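You operate a simulated robot arm through the tools that you are given. There is no shell and no other tool. Be economical: measure what you need, move in short steps, check, and stop when the job is done.

You run a simulated robot arm. Do the job below in one go: nothing can be reset, and whatever is moved stays where it is left.

Task
Cool both boiled white eggs in a bowl of cold water.
Fine: tip all the water from the red jug into the blue bowl; jug back; eggs in the bowl. Set down upright: measuring jug.

It is judged by the outcome, as a careful person would: the job done as asked, and still so three seconds after it is handed in. It fails if anything else is knocked over, pushed out of place, dropped, spilled or broken.

Robot
A 6-joint arm with a two-finger parallel gripper, fixed in place. Base frame: the origin is at the foot of the arm, x ahead of it, y to its left, z up; the work surface is at about z = 0.92. Lengths are in m, angles in rad, forces in N, time in s.
With the tool pointing down near the work surface it reaches from about 0.48 to 0.88 m from the base axis. Its first joint turns from -2.007 to 2.007 rad. Payload 4.2 kg.
The TCP is the grasp point between the finger pads, 0.023 m short of the fingertips. In the tool frame z runs along the fingers and y along their closing line. Largest opening 0.094 m; finger width 0.038, thickness 0.01; the body of the gripper, 0.054 by 0.096 m, starts 0.039 m behind the TCP.
Orientation is that of the tool frame in the base frame, as a unit quaternion [x, y, z, w]. With the fingers straight down and closing along the base's y, the tool's x points along the base's -x, its y along +y and its z along -z.

Tools
- The arm moves only by the tool step_arm. Its argument "motion" is a list of rows, each an object of numbers (a shift or turn left out is 0, a gripper value left out holds the last): "ax", "ay", "az": the turn, a rotation vector about the tool's x, y, z in units of 4 degrees (1.0 is 4 degrees); "dx", "dy", "dz": the shift along the tool's x, y, z in units of 50 mm (1.0 is 50 mm); "gripper": the finger opening in m, from 0 to 0.094. In form: [{"ax": .., "ay": .., "az": .., "dx": .., "dy": .., "dz": .., "gripper": ..}, ...]. A call has 1 to 8 rows; each row shifts and turns the commanded pose from where the row before left it, along the tool's axes as they then stand. A call with a number of a shift or a turn outside -1 to 1 is refused whole. A row lasts 0.2 s, in which the tool goes at most 0.05 m and 0.15 rad; a call with a longer step from one row to the next is refused whole, and so is a gripper value outside its range. Where a pose cannot be reached the arm comes as near as it can. A force on the tool above 40 N (or 10 N above the force at the start of the call, whichever is more), or a blocked arm, ends the call early, and 0.2 s more pass. Each finger travels about 0.108 m/s and halts on what it meets, pressing with about 34 N; the grip force reading is that of the motor and also rises with nothing between the fingers. The clock runs only during rows and for 0.2 s after the last one: add rows that do not move to give the fingers time. It gives the time, the measured TCP pose, the force on the tool (base axes), the opening and the grip force at its end, in the units of the frame above (readings bear some noise), with the torque about the TCP (base axes, N m) and any sound that the robot's microphone picked up, and new pictures: "pictures" is both (left out), scene, wrist or none.
- Cameras (640 x 400 px; columns grow to the right, rows downward): "scene" is fixed at [0.207, -0.662, 1.5127]; the picture's right is [0.71, -0.70, 0.00], its down [-0.34, -0.35, -0.87] and it looks along [0.61, 0.62, -0.49] (base axes); focal length 316 px, centre (320, 200). "wrist" rides on the gripper at [0.086, 0.016, -0.074] in the tool frame; the picture's right is [-0.18, 0.98, 0.00], its down [-0.58, -0.11, -0.81] and it looks along [-0.79, -0.15, 0.59] (tool axes); focal length 243 px, centre (320, 200). There is no depth. A picture from a camera that has moved, and an enlarged one, comes with that camera's place and axes in the base frame and with its lens. The place of the scene camera against the robot may be out by one fixed shift of up to 0.025 m in any direction.
- raise_lower(by): slides the trunk up (or, below 0, down) by that many m; the arm rides with it, the base frame stays. It gives what a move gives, with no picture.
- enlarge(camera, box): a new picture of the part [left, top, right, bottom] of that camera's present view, enlarged. The clock stands still meanwhile.
- job_done(): hands the job in; it is judged then, once.

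Work in short steps. Places have to be worked out from the pictures, the camera data and where the tool is seen: move nearer, look again, correct. Check each grasp and each placing, and mend what went wrong. You have 120 turns and 200 pictures in all, those below and enlarged ones among them. Open the gripper and draw the arm clear of the work before you hand the job in, unless the task says otherwise; then end with one line.

The tools are called after "Request:" as name(argument=value, ...) on one line, values as JSON. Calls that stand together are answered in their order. step_arm: Moves the arm, as the interface text tells. Its arguments: {"type":"object","properties":{"motion":{"type":"array"},"pictures":{"type":"string","enum":["both","scene","wrist","none"]}},"required":["motion"]} The other tools are called the same way: raise_lower (by) slides the trunk up or down; enlarge (camera, box) takes an enlarged picture of a part of a camera's view; job_done () hands the job in.

At the start:

```text
time: 0.0
ee_pos: [0.5573, -0.2309, 1.2832]
tool_rot: [0.0, 1.0, 0.0, 0.0]
contact_force: [-0.4, -0.2, 0.5]
moment: [-0.02, 0.01, -0.01]
finger_gap: 0.094
finger_force: 0.0
trunk travel left (down, up): [-0.75, 0.24]
```

scene: 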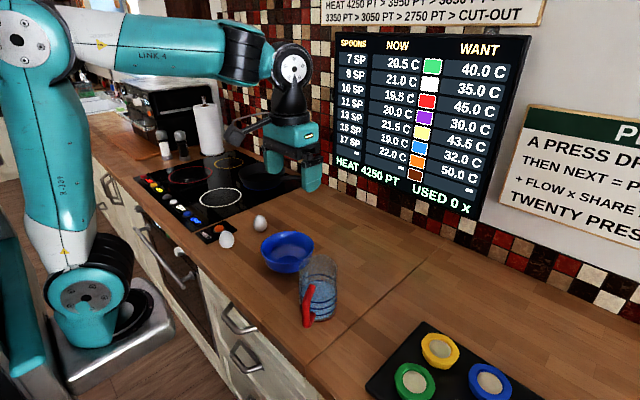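
wrist: 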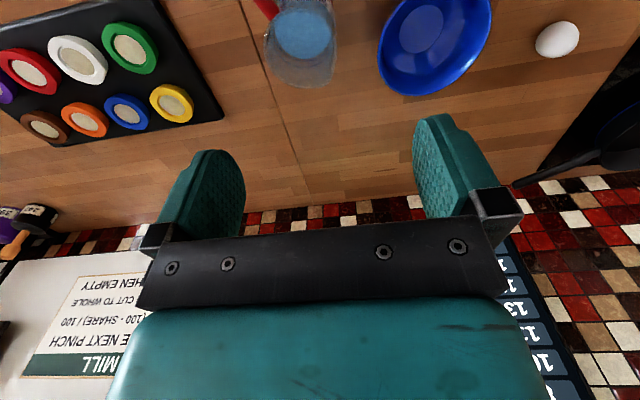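

I'll look closely at the jug, bowl and eggs before moving anything.

Request:
enlarge(camera="scene", box=[180, 200, 380, 340])

Request:
enlarge(camera="wrist", box=[240, 0, 640, 120])

```text
2.86 times, centred on (280, 270) of scene
camera zoom: at [0.207, -0.662, 1.5127], right [0.71, -0.7, 0.0], down [-0.34, -0.35, -0.87], along [0.61, 0.62, -0.49], focal length 902 px, centre (434, 0)
```

zoom: 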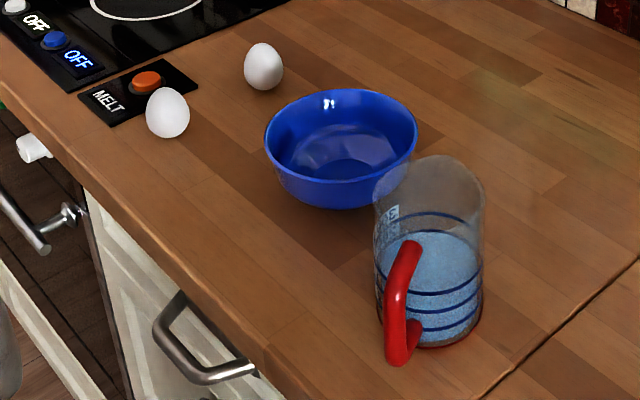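

```text
1.60 times, centred on (440, 60) of wrist
camera zoom: at [0.4707, -0.2137, 1.3583], right [0.18, 0.98, 0.0], down [0.58, -0.11, 0.81], along [0.79, -0.15, -0.59], focal length 388 px, centre (128, 424)
```

zoom: 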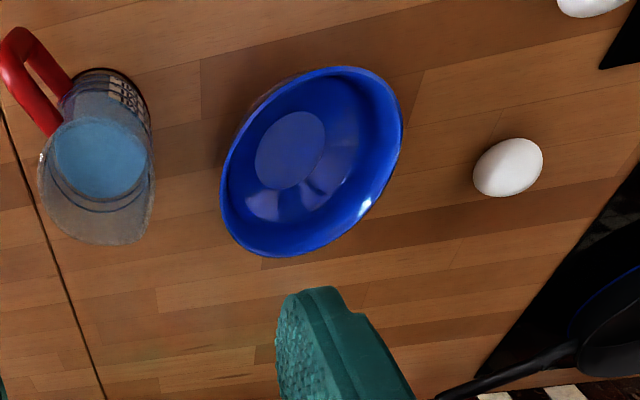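

The wrist view puts the bowl near (0.63,-0.085), the jug near (0.585,-0.265) with its handle toward -x, and the eggs near (0.56,0.10) and (0.68,0.11). The scene view differs by about 2 cm. I'll tilt the wrist so its camera looks down, to measure better.

Request:
step_arm(motion=[{"ay": 1}, {"ay": 1}, {"ay": 1}, {"ay": 1}, {"ay": 1}, {"ay": 1}, {"ay": 1}, {"ay": 1}], pictures="wrist")

```text
time: 1.8
ee_pos: [0.5183, -0.2424, 1.2435]
tool_rot: [0.001, 0.977, 0.002, -0.211]
contact_force: [0.1, 1.7, 0.7]
moment: [0.0, 0.01, -0.01]
finger_gap: 0.0942
finger_force: 0.0
out of reach, approached as far as the arm can: row 4, 5, 6, 7, 8
trunk travel left (down, up): [-0.75, 0.24]
camera wrist: at [0.4701, -0.2246, 1.3472], right [0.17, 0.98, -0.07], down [0.86, -0.11, 0.49], along [0.48, -0.15, -0.87], focal length 243 px, centre (320, 200)
```

wrist: 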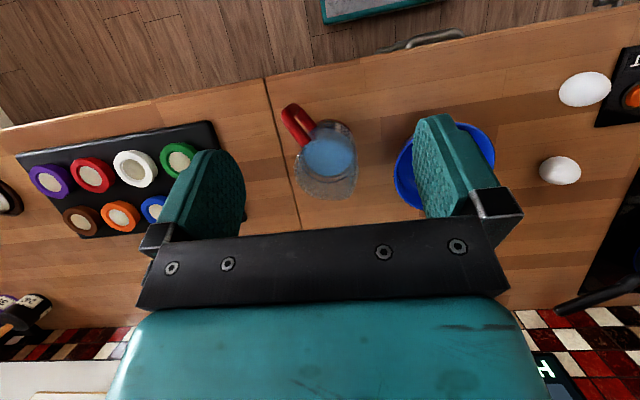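

Good view. I'll enlarge it to measure the jug and eggs.

Request:
enlarge(camera="wrist", box=[260, 80, 420, 220])

Request:
enlarge(camera="wrist", box=[480, 50, 640, 220])

```text
2.86 times, centred on (340, 150) of wrist
camera zoom: at [0.4701, -0.2246, 1.3472], right [0.17, 0.98, -0.07], down [0.86, -0.11, 0.49], along [0.48, -0.15, -0.87], focal length 693 px, centre (263, 343)
```

zoom: 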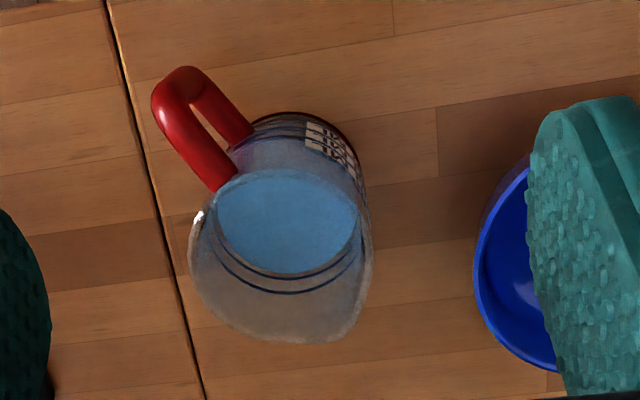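

```text
2.35 times, centred on (560, 135) of wrist
camera zoom: at [0.4701, -0.2246, 1.3472], right [0.17, 0.98, -0.07], down [0.86, -0.11, 0.49], along [0.48, -0.15, -0.87], focal length 571 px, centre (-245, 353)
```

zoom: 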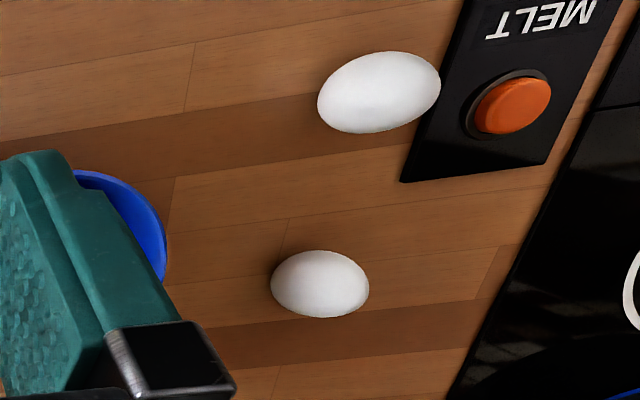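

From the two wrist views, the jug axis is at about (0.588,-0.259), its diameter about 0.08 and its rim at z≈1.05–1.06. The handle points at about 205°, with the spout opposite. I'll bring the tool back to vertical and yaw +25° so the fingers straddle the body clear of the handle.

Request:
step_arm(motion=[{"ay": -1}, {"ay": -1}, {"ay": -1}, {"ay": -1}, {"ay": -1}, {"ay": -1}, {}], pictures="none")

```text
time: 3.4
ee_pos: [0.5172, -0.2477, 1.2433]
tool_rot: [0.0, 0.999, -0.002, -0.034]
contact_force: [0.0, 0.0, 0.1]
moment: [-0.01, -0.01, 0.02]
finger_gap: 0.094
finger_force: 0.1
out of reach, approached as far as the arm can: row 2
trunk travel left (down, up): [-0.75, 0.24]
```

Residual tilt is about 4°. I'll remove it and yaw by +25° (az −6.25).

Request:
step_arm(motion=[{"ay": -0.97}, {"az": -1}, {"az": -1}, {"az": -1}, {"az": -1}, {"az": -1}, {"az": -1}, {"az": -0.25}], pictures="wrist")

```text
time: 5.2
ee_pos: [0.5174, -0.2464, 1.243]
tool_rot: [-0.217, 0.976, -0.002, -0.002]
contact_force: [0.6, 0.4, 0.7]
moment: [0.03, -0.03, -0.05]
finger_gap: 0.094
finger_force: 0.1
trunk travel left (down, up): [-0.75, 0.24]
camera wrist: at [0.433, -0.2681, 1.3176], right [-0.25, 0.97, 0.0], down [0.57, 0.15, 0.81], along [0.78, 0.2, -0.59], focal length 243 px, centre (320, 200)
```

wrist: 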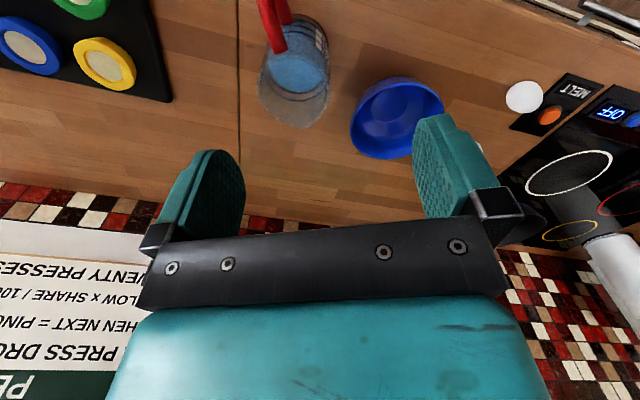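

Yaw matches the handle as estimated. I'll enlarge this view to refine the jug's axis.

Request:
enlarge(camera="wrist", box=[230, 0, 370, 140])

```text
2.86 times, centred on (300, 70) of wrist
camera zoom: at [0.433, -0.2681, 1.3176], right [-0.25, 0.97, 0.0], down [0.57, 0.15, 0.81], along [0.78, 0.2, -0.59], focal length 693 px, centre (377, 571)
```

zoom: 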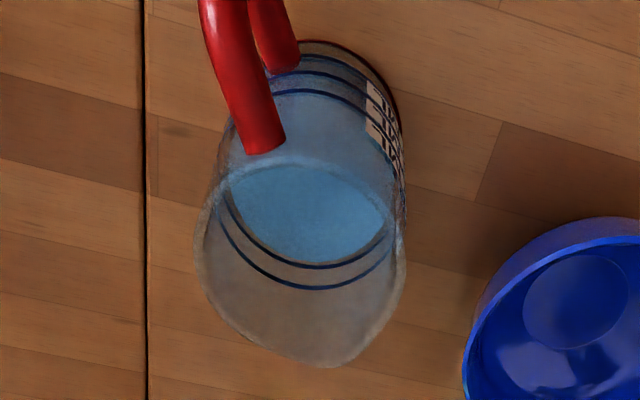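

Spout is opposite the handle, the diameter is about 0.081 and the axis is about (0.584,-0.260). I'll move above it and descend until the tips are just over the rim.

Request:
step_arm(motion=[{"dx": -0.55, "dy": -0.41}, {"dx": -0.55, "dy": -0.41}, {"dz": 0.8}, {"dz": 0.8}, {"dz": 0.8}, {}])

```text
time: 6.6
ee_pos: [0.5856, -0.2619, 1.123]
tool_rot: [-0.217, 0.976, -0.002, 0.0]
contact_force: [-1.0, 0.6, 1.2]
moment: [0.02, 0.0, -0.01]
finger_gap: 0.0938
finger_force: 0.1
trunk travel left (down, up): [-0.75, 0.24]
camera wrist: at [0.5008, -0.2828, 1.1982], right [-0.25, 0.97, 0.0], down [0.57, 0.15, 0.81], along [0.78, 0.2, -0.59], focal length 243 px, centre (320, 200)
```

scene: 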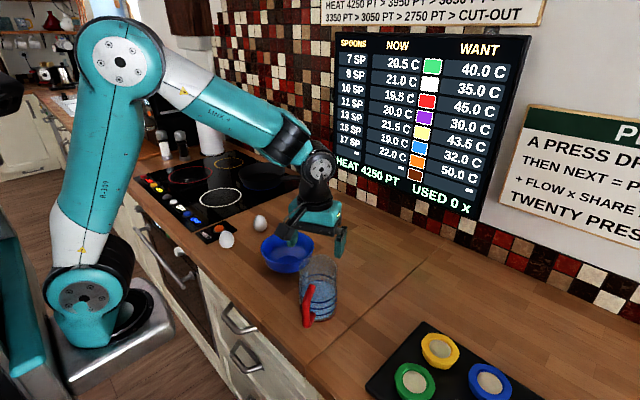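
wrist: 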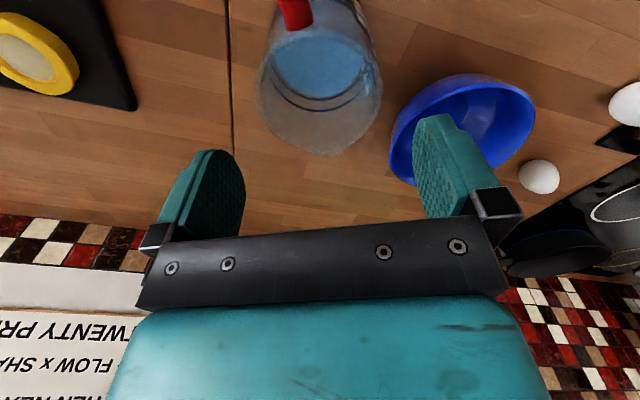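

In the tool frame the jug is centred along the closing line to about 1 mm, and sits about 5 mm toward the handle in tool x. I'll correct that and descend so the tips pass the rim, then check.

Request:
step_arm(motion=[{"dx": 0.1, "dz": 0.2}, {"dz": 0.2}, {"dz": 0.2}, {"dz": 0.2}, {"dz": 0.2}, {"dz": 0.15}, {}])

```text
time: 8.2
ee_pos: [0.5802, -0.2651, 1.068]
tool_rot: [-0.215, 0.977, -0.004, 0.001]
contact_force: [-1.8, -0.7, 21.6]
moment: [-0.85, -0.69, -0.15]
finger_gap: 0.0941
finger_force: 0.1
trunk travel left (down, up): [-0.75, 0.24]
camera wrist: at [0.4952, -0.2844, 1.1417], right [-0.25, 0.97, -0.01], down [0.57, 0.15, 0.81], along [0.78, 0.2, -0.59], focal length 243 px, centre (320, 200)
```

scene: 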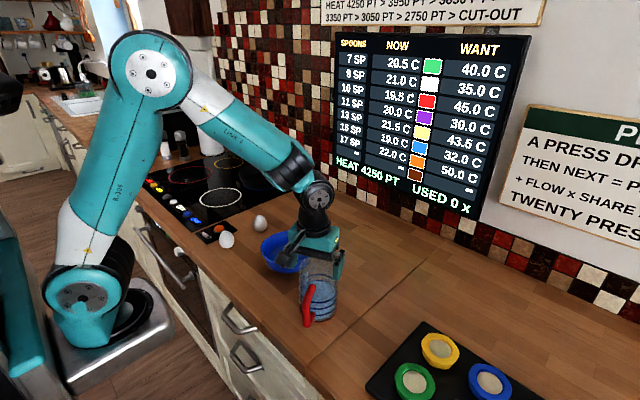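
wrist: 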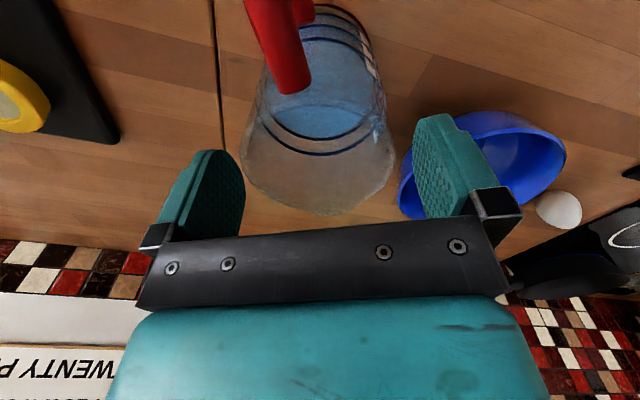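

A 21 N upward force and the moment say the -y finger touched the rim. I'll back up a little and look closely.

Request:
step_arm(motion=[{"dz": -0.3}, {}], pictures="none")

Request:
enlarge(camera="wrist", box=[180, 0, 460, 220])

Request:
enlarge(camera="scene", box=[260, 200, 380, 340])

```text
time: 8.8
ee_pos: [0.5793, -0.2646, 1.0807]
tool_rot: [-0.217, 0.976, -0.002, -0.002]
contact_force: [0.2, 0.6, -0.2]
moment: [0.0, 0.02, 0.03]
finger_gap: 0.0942
finger_force: 0.0
trunk travel left (down, up): [-0.75, 0.24]
```

```text
1.82 times, centred on (320, 110) of wrist
camera zoom: at [0.4956, -0.2841, 1.1551], right [-0.25, 0.97, 0.0], down [0.57, 0.15, 0.8], along [0.78, 0.2, -0.59], focal length 441 px, centre (320, 364)
```

zoom: 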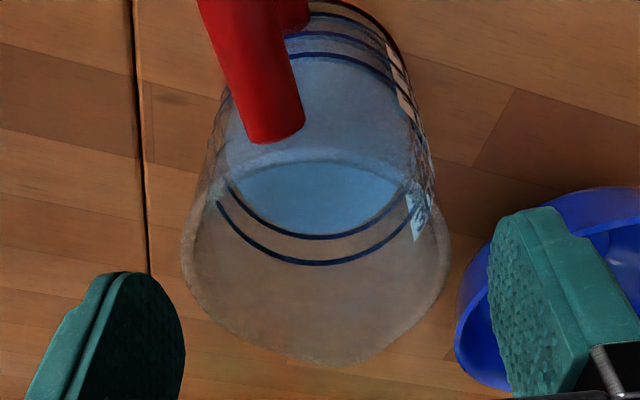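

```text
2.86 times, centred on (320, 270) of scene
camera zoom: at [0.207, -0.662, 1.5127], right [0.71, -0.7, 0.0], down [-0.34, -0.35, -0.87], along [0.61, 0.62, -0.49], focal length 902 px, centre (320, 0)
```

zoom: 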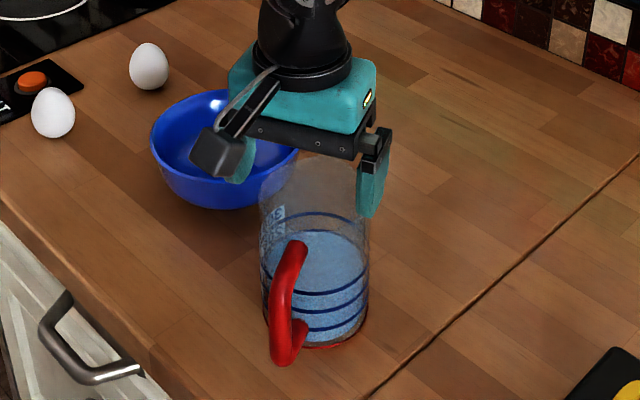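

The rim is about 0.082 wide and I estimate it lies 2–4 mm toward -y of the tool. I'll shift 4 mm that way and descend gently again.

Request:
step_arm(motion=[{"dy": -0.08}, {"dz": 0.15}, {"dz": 0.15}, {"dz": 0.15}, {"dz": 0.15}, {}], pictures="wrist")

```text
time: 10.2
ee_pos: [0.5824, -0.2686, 1.0504]
tool_rot: [-0.216, 0.976, -0.002, -0.001]
contact_force: [-0.8, -0.3, 0.7]
moment: [0.0, 0.01, 0.01]
finger_gap: 0.094
finger_force: 0.1
trunk travel left (down, up): [-0.75, 0.24]
camera wrist: at [0.4971, -0.2888, 1.1251], right [-0.25, 0.97, 0.0], down [0.57, 0.15, 0.81], along [0.78, 0.2, -0.59], focal length 243 px, centre (320, 200)
```

wrist: 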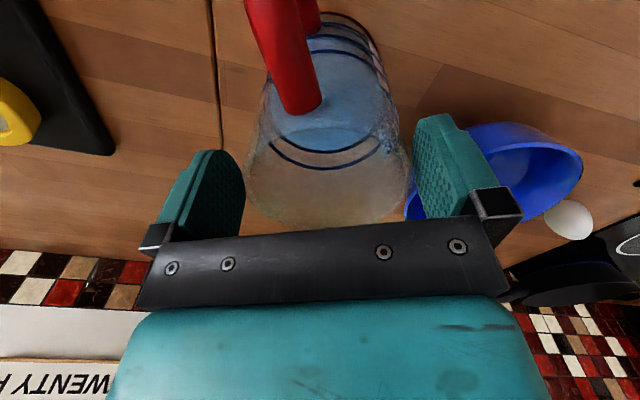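

Clear now. I'll go down a further 25 mm and close on the jug.

Request:
step_arm(motion=[{"dz": 0.17}, {"dz": 0.17}, {"dz": 0.16}, {"gripper": 0.07}, {"gripper": 0.07}, {"gripper": 0.06}, {"gripper": 0.06}, {"gripper": 0.06}], pictures="both")

```text
time: 12.0
ee_pos: [0.5828, -0.2688, 1.0257]
tool_rot: [-0.217, 0.976, -0.002, 0.0]
contact_force: [-0.7, 4.0, 12.1]
moment: [0.88, 0.28, 0.0]
finger_gap: 0.0877
finger_force: 33.7
trunk travel left (down, up): [-0.75, 0.24]
camera wrist: at [0.4976, -0.2893, 1.1006], right [-0.25, 0.97, 0.0], down [0.57, 0.15, 0.81], along [0.78, 0.2, -0.59], focal length 243 px, centre (320, 200)
```

scene: 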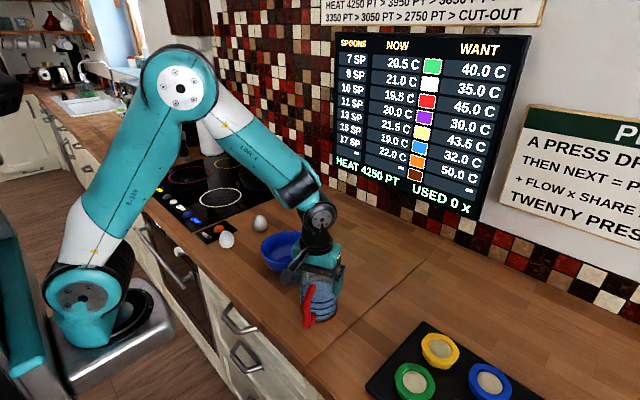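
wrist: 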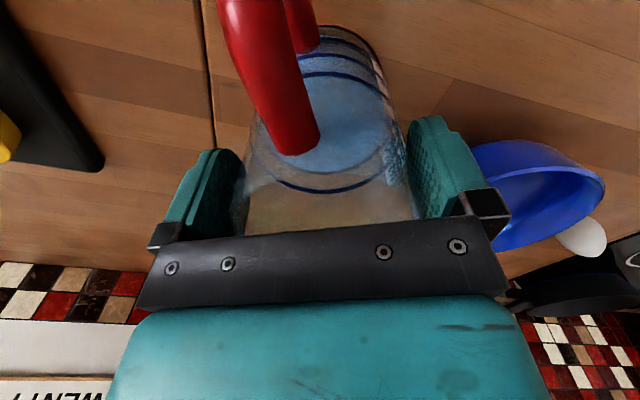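

Gripped at 0.0877 m. I'll lift gently and check that it comes up straight and stays held.

Request:
step_arm(motion=[{"dz": -0.1}, {"dz": -0.2}, {"dz": -0.3}, {"dz": -0.4}, {}, {}], pictures="both")

```text
time: 13.4
ee_pos: [0.583, -0.2687, 1.0741]
tool_rot: [-0.216, 0.976, -0.002, -0.002]
contact_force: [-0.6, -0.6, -3.6]
moment: [0.03, -0.01, 0.05]
finger_gap: 0.0873
finger_force: 34.2
trunk travel left (down, up): [-0.75, 0.24]
camera wrist: at [0.498, -0.2893, 1.1493], right [-0.25, 0.97, 0.0], down [0.57, 0.15, 0.81], along [0.78, 0.2, -0.59], focal length 243 px, centre (320, 200)
```

scene: 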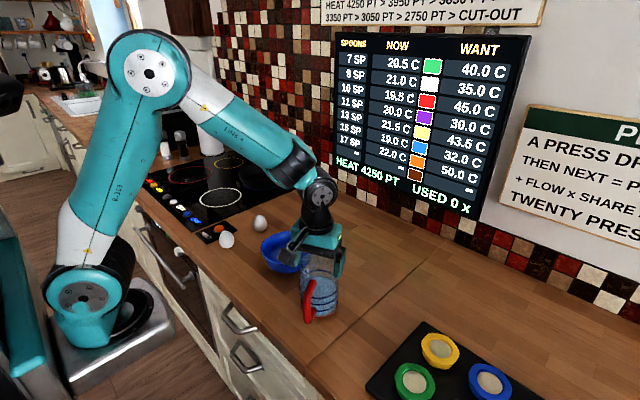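
wrist: 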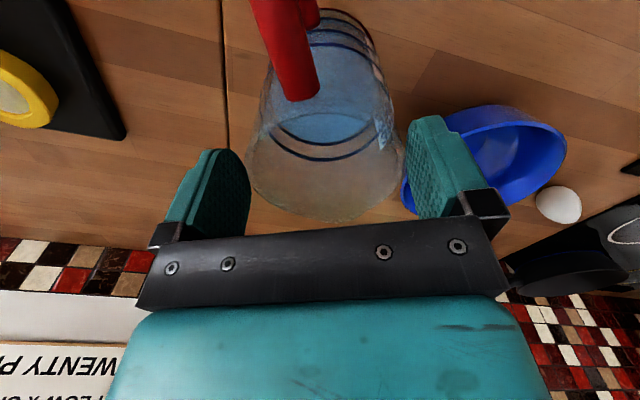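

Force reads −3.6 N, but the jug looks lower in the gripper than before. I'll check whether it is off the table.

Request:
enlarge(camera="scene", box=[260, 220, 380, 340])

Request:
enlarge(camera="wrist", box=[180, 0, 460, 240])

```text
3.33 times, centred on (320, 280) of scene
camera zoom: at [0.207, -0.662, 1.5127], right [0.71, -0.7, 0.0], down [-0.34, -0.35, -0.87], along [0.61, 0.62, -0.49], focal length 1052 px, centre (320, -67)
```

zoom: 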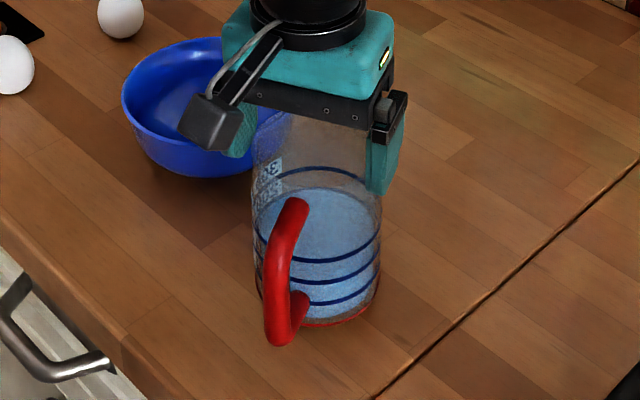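

```text
1.67 times, centred on (320, 120) of wrist
camera zoom: at [0.498, -0.2893, 1.1493], right [-0.25, 0.97, 0.0], down [0.57, 0.15, 0.81], along [0.78, 0.2, -0.59], focal length 404 px, centre (320, 333)
```

zoom: 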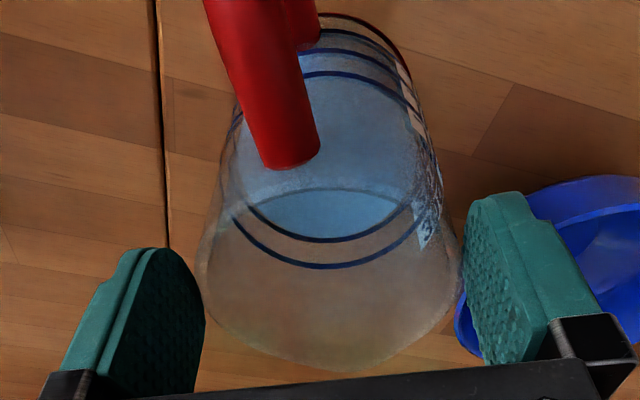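

The jug bottom has risen about 1–2 cm, so it slid some and is now held near the rim. I'll wait a second and compare, to see whether the slip continues.

Request:
step_arm(motion=[{}, {}, {}, {}, {}, {}], pictures="none")

Request:
enlarge(camera="wrist", box=[180, 0, 460, 240])

```text
time: 14.8
ee_pos: [0.5817, -0.2701, 1.0747]
tool_rot: [-0.216, 0.976, -0.002, -0.001]
contact_force: [-0.4, -0.2, -4.4]
moment: [-0.01, -0.02, -0.02]
finger_gap: 0.0872
finger_force: 34.5
trunk travel left (down, up): [-0.75, 0.24]
```

```text
1.67 times, centred on (320, 120) of wrist
camera zoom: at [0.498, -0.2894, 1.1493], right [-0.25, 0.97, 0.0], down [0.57, 0.15, 0.81], along [0.78, 0.2, -0.59], focal length 404 px, centre (320, 333)
```

zoom: 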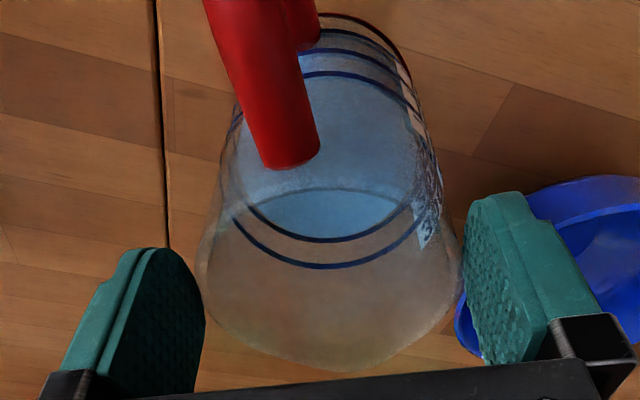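

The grip is stable, but the jug flares and contact is only at the rim, so it would swing if tilted. Better plan: use this rim grip to turn the jug about 140° so the handle faces away, set it down, then grip the body from the side near its centre of mass and roll to pour. Starting the yaw.

Request:
step_arm(motion=[{"dz": -0.2}, {"az": -1}, {"az": -1}, {"az": -1}, {"az": -1}, {"az": -1}, {"az": -1}, {"az": -1}], pictures="wrist")

```text
time: 16.6
ee_pos: [0.5828, -0.268, 1.0867]
tool_rot: [-0.446, 0.895, -0.002, -0.001]
contact_force: [-1.3, 0.3, -3.4]
moment: [-0.01, 0.01, 0.0]
finger_gap: 0.0871
finger_force: 33.9
trunk travel left (down, up): [-0.75, 0.24]
camera wrist: at [0.5174, -0.3259, 1.1607], right [-0.67, 0.74, 0.0], down [0.44, 0.4, 0.8], along [0.59, 0.54, -0.59], focal length 243 px, centre (320, 200)
```

wrist: 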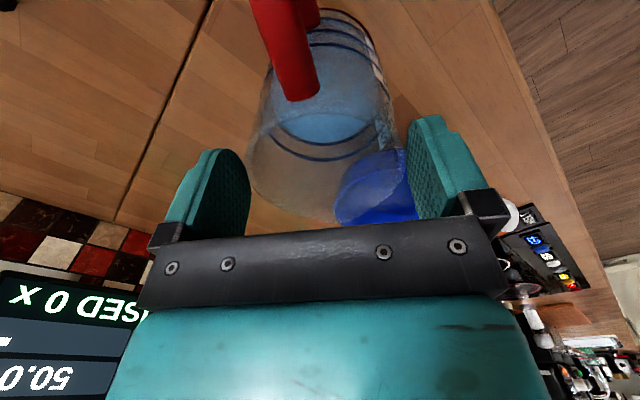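

The jug turns with the tool, held steady. Continuing the yaw.

Request:
step_arm(motion=[{"az": -1}, {"az": -1}, {"az": -1}, {"az": -1}, {"az": -1}, {"az": -1}, {"az": -1}, {"az": -1}], pictures="none")

Request:
step_arm(motion=[{"az": -1}, {"az": -1}, {"az": -1}, {"az": -1}, {"az": -1}, {"az": -1}, {"az": -1}, {"az": -1}], pictures="scene")

```text
time: 18.4
ee_pos: [0.5826, -0.2686, 1.0859]
tool_rot: [-0.676, 0.737, -0.002, -0.002]
contact_force: [0.4, -0.4, -3.8]
moment: [-0.01, -0.01, -0.01]
finger_gap: 0.0877
finger_force: 33.8
trunk travel left (down, up): [-0.75, 0.24]
```

```text
time: 20.2
ee_pos: [0.5828, -0.2687, 1.0853]
tool_rot: [0.853, -0.522, 0.001, 0.002]
contact_force: [-0.8, 0.5, -3.5]
moment: [0.01, -0.02, -0.01]
finger_gap: 0.087
finger_force: 34.1
trunk travel left (down, up): [-0.75, 0.24]
```

scene: 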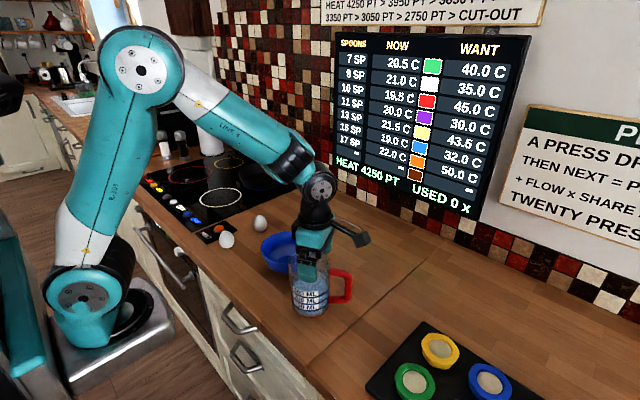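

The wrist still has range. Twelve more rows bring the handle to about −15°.

Request:
step_arm(motion=[{"az": -1}, {"az": -1}, {"az": -1}, {"az": -1}, {"az": -1}, {"az": -1}, {"az": -1}, {"az": -1}], pictures="none")

Request:
step_arm(motion=[{"az": -1}, {"az": -1}, {"az": -1}, {"az": -1}, {}], pictures="scene")

Request:
enlarge(camera="scene", box=[260, 220, 380, 340])

```text
time: 22.0
ee_pos: [0.5871, -0.2572, 1.0854]
tool_rot: [0.963, -0.269, 0.001, 0.002]
contact_force: [-0.2, 0.2, -5.0]
moment: [0.02, 0.05, -0.02]
finger_gap: 0.0871
finger_force: 33.8
out of reach, approached as far as the arm can: row 8
trunk travel left (down, up): [-0.75, 0.24]
```

```text
time: 23.2
ee_pos: [0.6157, -0.1534, 1.0866]
tool_rot: [0.991, -0.134, 0.0, 0.002]
contact_force: [0.5, -0.5, -4.3]
moment: [-0.05, 0.02, 0.01]
finger_gap: 0.0873
finger_force: 34.2
out of reach, approached as far as the arm can: row 1, 2, 3, 4
trunk travel left (down, up): [-0.75, 0.24]
```

scene: 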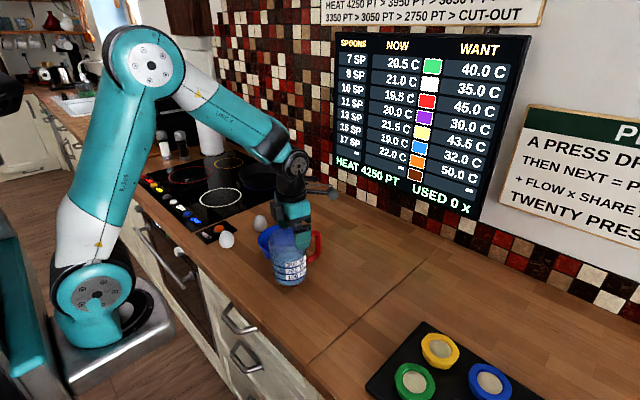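

```text
3.33 times, centred on (320, 280) of scene
camera zoom: at [0.207, -0.662, 1.5127], right [0.71, -0.7, 0.0], down [-0.34, -0.35, -0.87], along [0.61, 0.62, -0.49], focal length 1052 px, centre (320, -67)
```

zoom: 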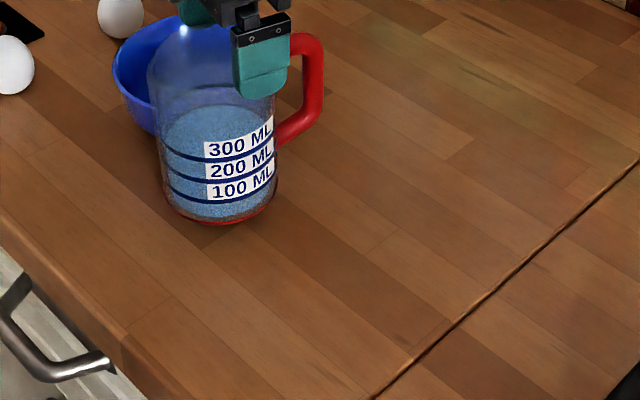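

At the wrist joint's limit the arm drifted toward the bowl; the jug now sits against it and seems to have nudged it about 1 cm. I'll back out the way it came while unwinding the yaw.

Request:
step_arm(motion=[{"az": 0.5, "dx": 0.02, "dy": 0.39}, {"az": 1, "dx": 0.06, "dy": 0.39}, {"az": 1, "dx": 0.08, "dy": 0.39}, {"az": 1, "dx": 0.1, "dy": 0.39}, {"az": 1, "dx": 0.12, "dy": 0.39}, {"az": 1, "dx": 0.12, "dy": 0.39}, {}], pictures="both")

Request:
enlarge(camera="scene", box=[200, 190, 380, 330])

```text
time: 24.8
ee_pos: [0.5931, -0.2657, 1.0874]
tool_rot: [0.948, -0.318, 0.001, 0.002]
contact_force: [-0.1, -0.6, -5.4]
moment: [-0.01, 0.02, -0.01]
finger_gap: 0.0877
finger_force: 34.1
out of reach, approached as far as the arm can: row 1
trunk travel left (down, up): [-0.75, 0.24]
camera wrist: at [0.6518, -0.3292, 1.1622], right [-0.74, -0.67, 0.0], down [-0.4, 0.44, 0.8], along [-0.54, 0.59, -0.59], focal length 243 px, centre (320, 200)
```

scene: 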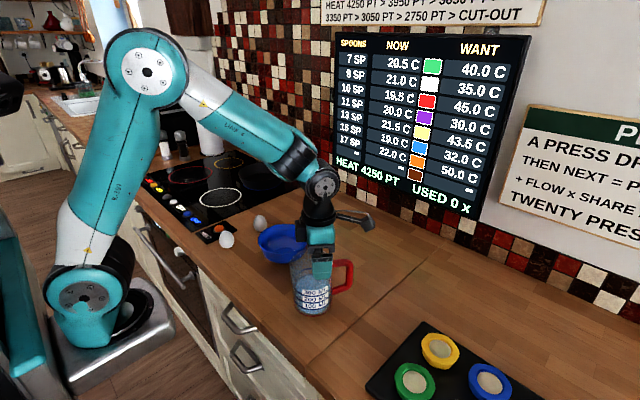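
wrist: 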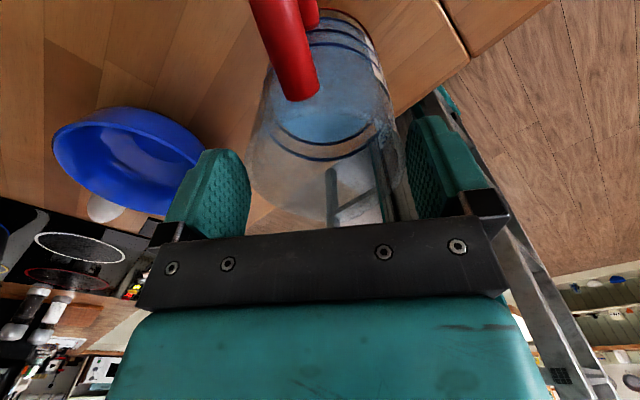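

```text
2.86 times, centred on (290, 260) of scene
camera zoom: at [0.207, -0.662, 1.5127], right [0.71, -0.7, 0.0], down [-0.34, -0.35, -0.87], along [0.61, 0.62, -0.49], focal length 902 px, centre (406, 29)
```

zoom: 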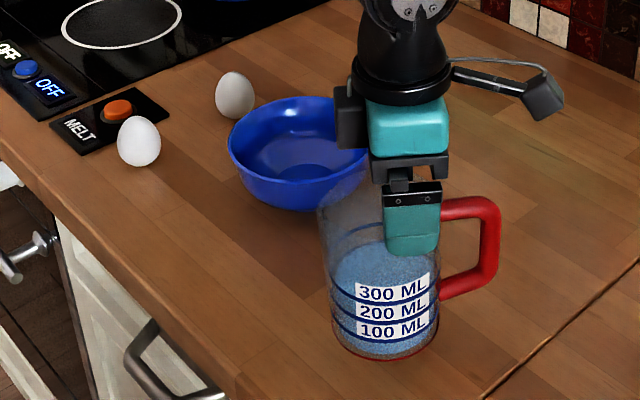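

The bowl shifted under 1 cm and nothing spilled. I'll set the jug down a bit farther out at about (0.64,-0.27), where a horizontal tool should reach. First I move there and lower most of the way.

Request:
step_arm(motion=[{"dx": 0.4, "dy": -0.25}, {"dx": 0.4, "dy": -0.25}, {"dz": 0.2}, {"dz": 0.15}, {"dz": 0.1}, {"dz": 0.05}, {}], pictures="none")

Request:
enlarge(camera="scene", box=[240, 200, 400, 330])

```text
time: 26.4
ee_pos: [0.64, -0.2694, 1.0621]
tool_rot: [0.948, -0.318, 0.001, 0.002]
contact_force: [-1.6, 0.5, 6.1]
moment: [0.41, 0.02, 0.04]
finger_gap: 0.0874
finger_force: 33.9
trunk travel left (down, up): [-0.75, 0.24]
```

```text
3.08 times, centred on (320, 265) of scene
camera zoom: at [0.207, -0.662, 1.5127], right [0.71, -0.7, 0.0], down [-0.34, -0.35, -0.87], along [0.61, 0.62, -0.49], focal length 971 px, centre (320, 0)
```

zoom: 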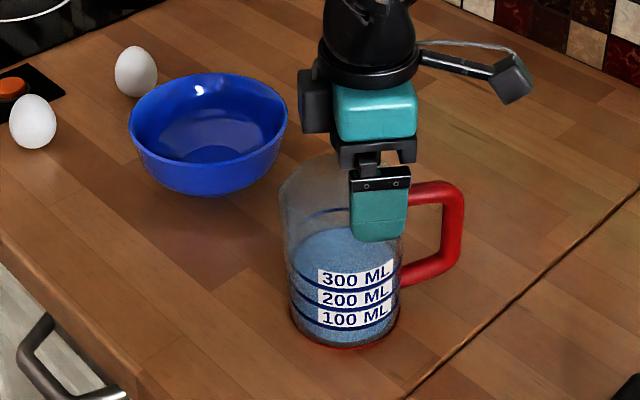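

Upward force shows the jug is down. Releasing and rising straight up.

Request:
step_arm(motion=[{"gripper": 0.094}, {}, {"dz": -0.3}, {"dz": -0.7}, {"dz": -0.8}, {"dz": -0.8}, {}], pictures="both")

Request:
enlarge(camera="scene", box=[240, 200, 400, 330])

```text
time: 28.0
ee_pos: [0.6412, -0.2692, 1.1918]
tool_rot: [0.948, -0.318, 0.0, 0.002]
contact_force: [0.9, 0.6, 0.2]
moment: [0.01, 0.04, -0.01]
finger_gap: 0.0937
finger_force: 0.0
trunk travel left (down, up): [-0.75, 0.24]
camera wrist: at [0.6999, -0.332, 1.2668], right [-0.74, -0.67, 0.0], down [-0.4, 0.44, 0.8], along [-0.54, 0.59, -0.59], focal length 243 px, centre (320, 200)
```

scene: 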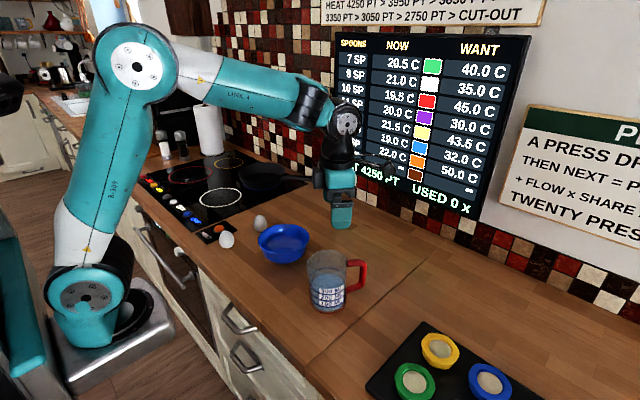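
wrist: 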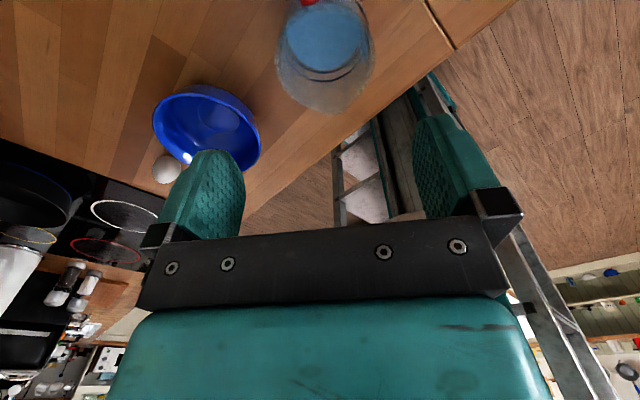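

```text
3.08 times, centred on (320, 265) of scene
camera zoom: at [0.207, -0.662, 1.5127], right [0.71, -0.7, 0.0], down [-0.34, -0.35, -0.87], along [0.61, 0.62, -0.49], focal length 971 px, centre (320, 0)
```

zoom: 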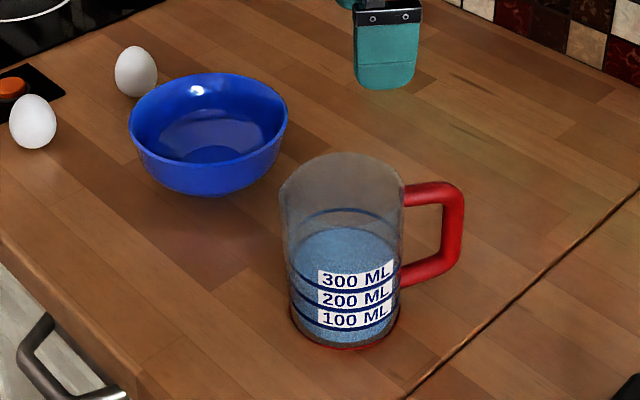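

The jug stands upright and undisturbed. Now I'll test whether the arm can take a near-horizontal tool pose with the camera side up, pitching with ay+ here above the jug.

Request:
step_arm(motion=[{"ay": 1}, {"ay": 1}, {"ay": 1}, {"ay": 1}, {"ay": 1}, {"ay": 1}, {"ay": 1}, {"ay": 1}], pictures="none")

Request:
step_arm(motion=[{"ay": 1}, {"ay": 1}, {"ay": 1}, {"ay": 1}, {"ay": 1}, {"ay": 1}, {"ay": 1}], pictures="scene")

```text
time: 29.8
ee_pos: [0.6411, -0.2679, 1.1902]
tool_rot: [0.911, -0.305, 0.263, 0.09]
contact_force: [0.5, 0.3, 1.1]
moment: [-0.01, -0.03, 0.0]
finger_gap: 0.0939
finger_force: 0.1
trunk travel left (down, up): [-0.75, 0.24]
```

```text
time: 31.4
ee_pos: [0.6398, -0.2691, 1.1911]
tool_rot: [0.821, -0.274, 0.475, 0.161]
contact_force: [-1.3, 0.5, -0.6]
moment: [0.02, -0.02, 0.0]
finger_gap: 0.0939
finger_force: 0.2
trunk travel left (down, up): [-0.75, 0.24]
```

scene: 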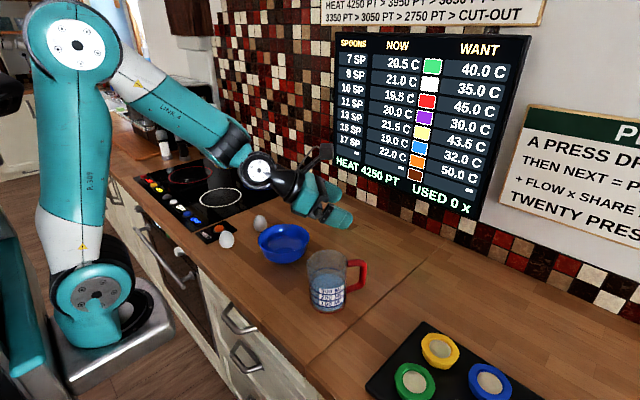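

Works at 60° with no reach problem. Pitching on to about 84°.

Request:
step_arm(motion=[{"ay": 1}, {"ay": 1}, {"ay": 1}, {"ay": 1}, {"ay": 1}, {"ay": 1}, {}], pictures="both")

```text
time: 33.0
ee_pos: [0.6393, -0.2684, 1.1914]
tool_rot: [0.704, -0.234, 0.635, 0.214]
contact_force: [-0.6, -0.5, 0.6]
moment: [0.02, 0.03, -0.03]
finger_gap: 0.0939
finger_force: 0.1
trunk travel left (down, up): [-0.75, 0.24]
camera wrist: at [0.578, -0.2405, 1.2853], right [-0.61, -0.77, -0.18], down [-0.62, 0.6, -0.5], along [0.49, -0.19, -0.85], focal length 243 px, centre (320, 200)
```

scene: 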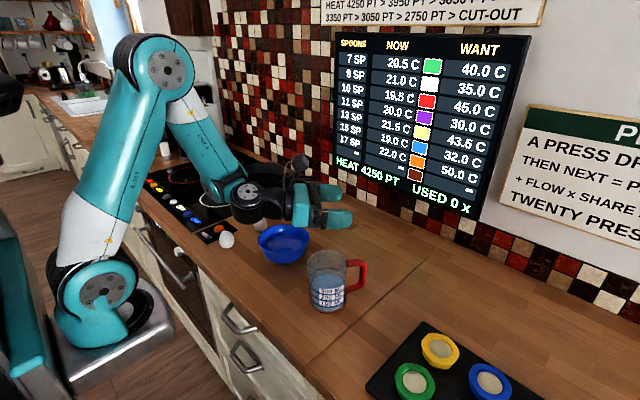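
wrist: 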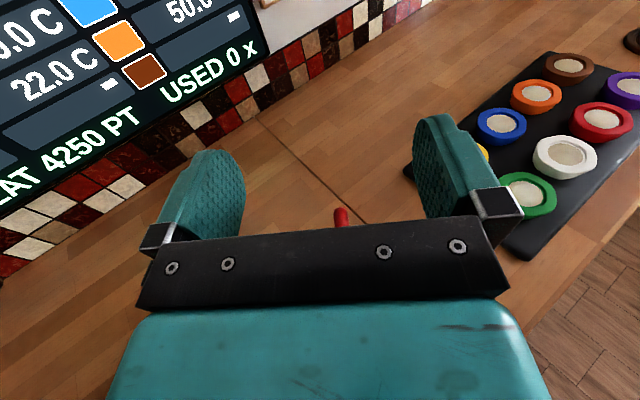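

The horizontal pose is reachable. I'll yaw the tool to point about −17°, so the wrist stays clear of the bowl, and back it away from above the jug.

Request:
step_arm(motion=[{"ax": 1}, {"ax": 1}, {"ax": 1}, {"ax": 1}, {"ax": 1}, {"dz": -0.9}, {"dz": -0.9}, {}], pictures="both")

```text
time: 34.8
ee_pos: [0.6341, -0.2371, 1.2069]
tool_rot: [0.735, -0.137, 0.656, 0.104]
contact_force: [-0.2, 0.4, -0.1]
moment: [0.02, 0.01, 0.02]
finger_gap: 0.0941
finger_force: 0.0
out of reach, approached as far as the arm can: row 3, 4, 5, 6, 7
trunk travel left (down, up): [-0.75, 0.24]
camera wrist: at [0.5683, -0.2328, 1.3009], right [-0.35, -0.91, -0.21], down [-0.78, 0.41, -0.48], along [0.52, -0.01, -0.85], focal length 243 px, centre (320, 200)
```

scene: 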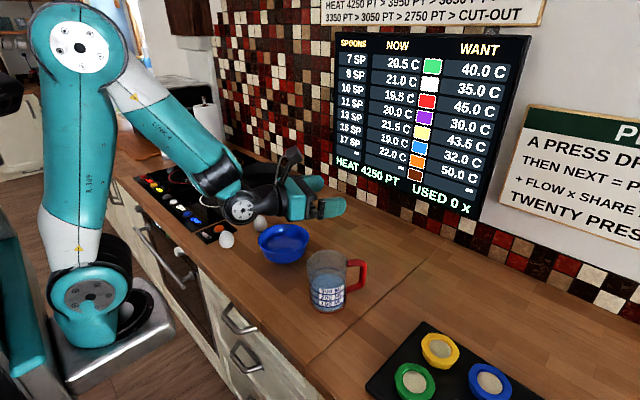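
wrist: 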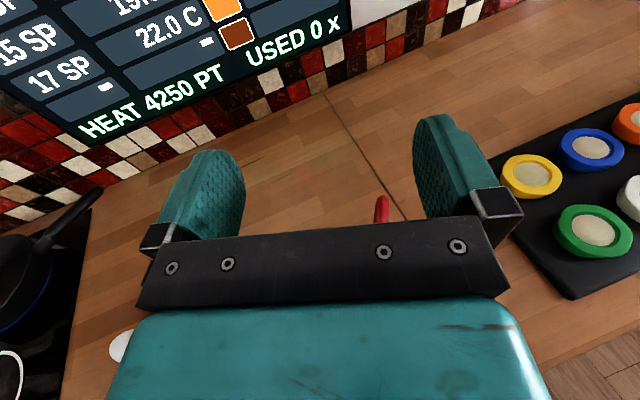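

Backing out is blocked because the arm is folded too tightly. Lowering the trunk opens the elbow, so I'll first raise the tool and then slide the trunk down.

Request:
step_arm(motion=[{"dx": 0.8, "dz": 0.2}, {"dx": 0.8, "dz": 0.2}, {"dx": 0.8, "dz": 0.2}, {}], pictures="none")

```text
time: 35.8
ee_pos: [0.6812, -0.2346, 1.3181]
tool_rot: [0.734, -0.142, 0.656, 0.106]
contact_force: [0.1, 0.1, 0.1]
moment: [0.0, 0.0, 0.0]
finger_gap: 0.094
finger_force: 0.1
out of reach, approached as far as the arm can: row 1, 2, 3
trunk travel left (down, up): [-0.75, 0.24]
```

Raised to 1.318. Now the trunk goes down 0.2, leaving the TCP at about 1.12, still above the jug's rim.

Request:
raise_lower(by=-0.2)

Request:
step_arm(motion=[{"dz": -0.6}, {"dz": -0.6}, {}], pictures="scene")

```text
time: 38.0
ee_pos: [0.6816, -0.234, 1.1169]
tool_rot: [0.735, -0.141, 0.655, 0.104]
contact_force: [-0.8, 0.3, 0.4]
moment: [-0.02, -0.01, -0.02]
finger_gap: 0.094
finger_force: 0.0
trunk travel left (down, up): [-0.55, 0.44]
```

```text
time: 38.8
ee_pos: [0.6245, -0.2133, 1.1252]
tool_rot: [0.734, -0.141, 0.656, 0.106]
contact_force: [0.2, 1.1, 0.1]
moment: [0.0, 0.0, 0.03]
finger_gap: 0.0942
finger_force: 0.0
trunk travel left (down, up): [-0.55, 0.44]
```

scene: 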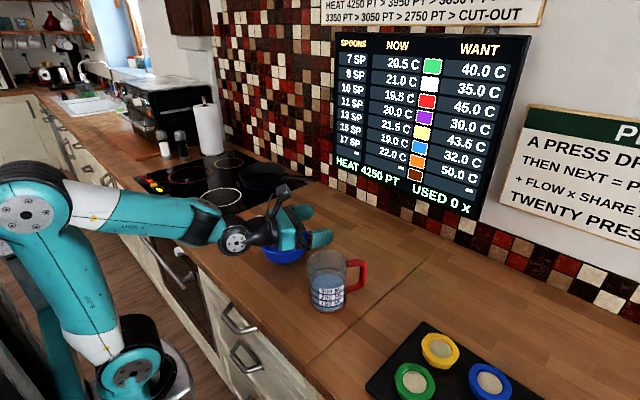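

Now the arm unfolds well. The tool points −20°, 7° below horizontal, with fingers level. I put the jug axis at about (0.639,-0.270). I'll back off to behind the jug and check the view.

Request:
step_arm(motion=[{"dz": -0.52, "dy": 0.49}, {"dz": -0.52, "dy": 0.49}, {"dx": -0.5}, {"dx": -0.5}, {}], pictures="both")

```text
time: 40.0
ee_pos: [0.599, -0.2181, 1.0889]
tool_rot: [0.734, -0.141, 0.656, 0.106]
contact_force: [0.0, 0.5, -1.0]
moment: [-0.01, 0.01, 0.0]
finger_gap: 0.094
finger_force: 0.0
out of reach, approached as far as the arm can: row 1, 2, 3, 4
trunk travel left (down, up): [-0.55, 0.44]
camera wrist: at [0.5331, -0.2129, 1.1814], right [-0.36, -0.91, -0.21], down [-0.77, 0.42, -0.48], along [0.52, -0.01, -0.85], focal length 243 px, centre (320, 200)
```

scene: 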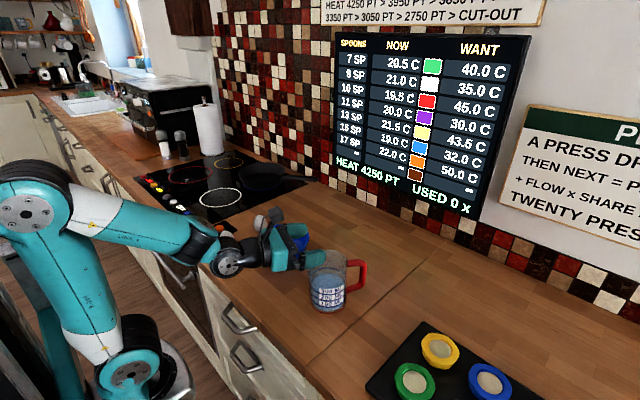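
wrist: 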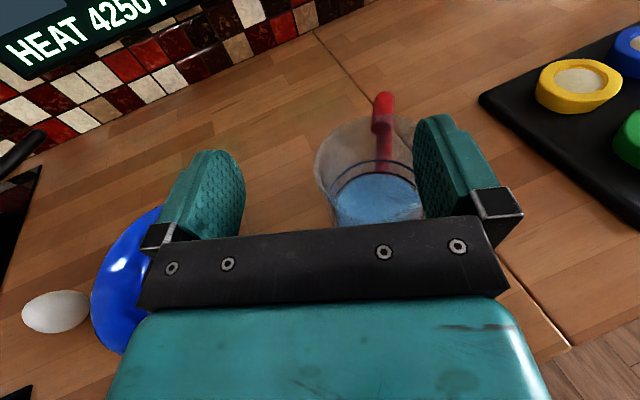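

It's limited again, and the finger is close to the rim. I'll raise, lower the trunk further to open the arm more, and see whether the limit moves.

Request:
step_arm(motion=[{"dx": 0.8}, {"dx": 0.8}, {"dx": 0.8}, {}], pictures="none")

Request:
raise_lower(by=-0.12)

Request:
step_arm(motion=[{"dz": -0.5}, {"dz": -0.5}, {}], pictures="scene")

```text
time: 41.0
ee_pos: [0.6181, -0.2045, 1.1985]
tool_rot: [0.733, -0.144, 0.656, 0.104]
contact_force: [0.6, -0.2, -0.7]
moment: [-0.03, 0.0, 0.0]
finger_gap: 0.0939
finger_force: 0.1
out of reach, approached as far as the arm can: row 2, 3
trunk travel left (down, up): [-0.55, 0.44]
```

```text
time: 42.5
ee_pos: [0.6192, -0.2034, 1.0783]
tool_rot: [0.733, -0.145, 0.657, 0.105]
contact_force: [0.7, 0.1, 0.3]
moment: [0.07, -0.03, -0.01]
finger_gap: 0.0939
finger_force: 0.1
trunk travel left (down, up): [-0.43, 0.56]
```

```text
time: 43.3
ee_pos: [0.6176, -0.1886, 1.0714]
tool_rot: [0.733, -0.145, 0.656, 0.105]
contact_force: [0.4, 0.1, 1.0]
moment: [-0.01, 0.01, -0.05]
finger_gap: 0.0939
finger_force: 0.0
out of reach, approached as far as the arm can: row 1, 2
trunk travel left (down, up): [-0.43, 0.56]
```

scene: 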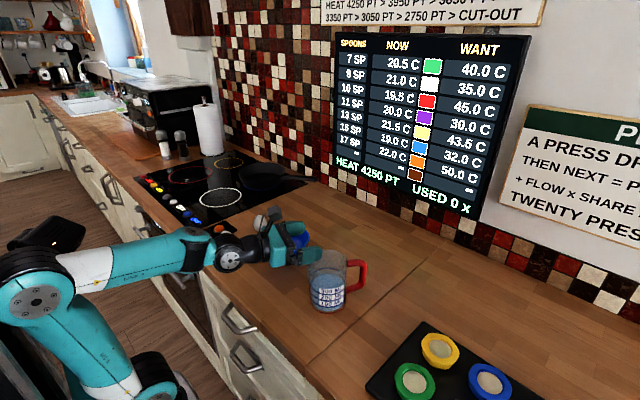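

The limit seems to come from the wrist being too close to the base axis, so the jug should stand farther out, at about (0.72,-0.34). There the tool can come in along −37° from a wider stance. I'll raise the trunk and pitch the tool back down for another rim grip.

Request:
raise_lower(by=0.2)

Request:
step_arm(motion=[{"ay": -1}, {"ay": -1}, {"ay": -1}, {"ay": -1}, {"ay": -1}, {"ay": -1}, {"ay": -1}, {"ay": -1}], pictures="none")

Request:
step_arm(motion=[{"ay": -1}, {"ay": -1}, {"ay": -1}, {"ay": -1}, {"ay": -1}, {"ay": -1}, {"ay": -1}, {"ay": -1}], pictures="none")

Request:
step_arm(motion=[{"ay": -1}, {"ay": -1}, {"ay": -1}, {"ay": -1}, {"ay": -0.8}, {}], pictures="wrist")

```text
time: 45.4
ee_pos: [0.6175, -0.1895, 1.2705]
tool_rot: [0.733, -0.145, 0.656, 0.106]
contact_force: [0.0, -0.6, 0.0]
moment: [0.01, 0.01, 0.01]
finger_gap: 0.0939
finger_force: 0.0
trunk travel left (down, up): [-0.63, 0.36]
```

```text
time: 47.2
ee_pos: [0.6207, -0.1614, 1.2499]
tool_rot: [0.885, -0.172, 0.429, 0.058]
contact_force: [0.1, 0.2, 0.1]
moment: [0.04, 0.02, -0.01]
finger_gap: 0.094
finger_force: 0.0
out of reach, approached as far as the arm can: row 4, 5, 6, 7, 8
trunk travel left (down, up): [-0.63, 0.36]
```

```text
time: 49.0
ee_pos: [0.6222, -0.154, 1.2382]
tool_rot: [0.97, -0.178, 0.167, 0.012]
contact_force: [0.5, -0.4, 0.2]
moment: [0.02, -0.03, 0.05]
finger_gap: 0.0941
finger_force: 0.1
out of reach, approached as far as the arm can: row 1, 2, 4
trunk travel left (down, up): [-0.63, 0.36]
```

```text
time: 50.4
ee_pos: [0.6154, -0.1591, 1.2357]
tool_rot: [0.983, -0.179, 0.029, -0.017]
contact_force: [-1.1, -0.3, 0.2]
moment: [0.03, 0.0, -0.01]
finger_gap: 0.0941
finger_force: 0.1
out of reach, approached as far as the arm can: row 5
trunk travel left (down, up): [-0.63, 0.36]
camera wrist: at [0.6857, -0.2043, 1.3134], right [-0.52, -0.85, -0.05], down [-0.56, 0.29, 0.78], along [-0.65, 0.43, -0.62], focal length 243 px, centre (320, 200)
```

wrist: 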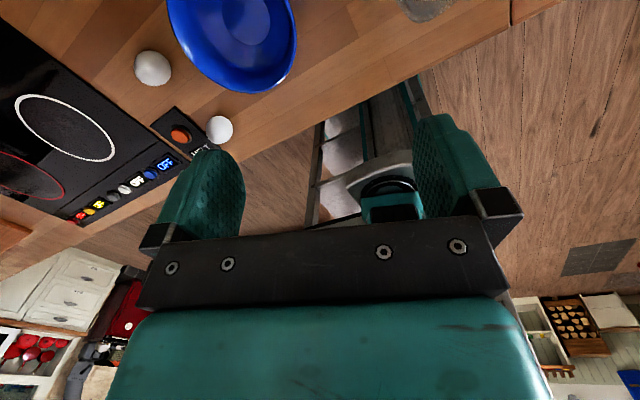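

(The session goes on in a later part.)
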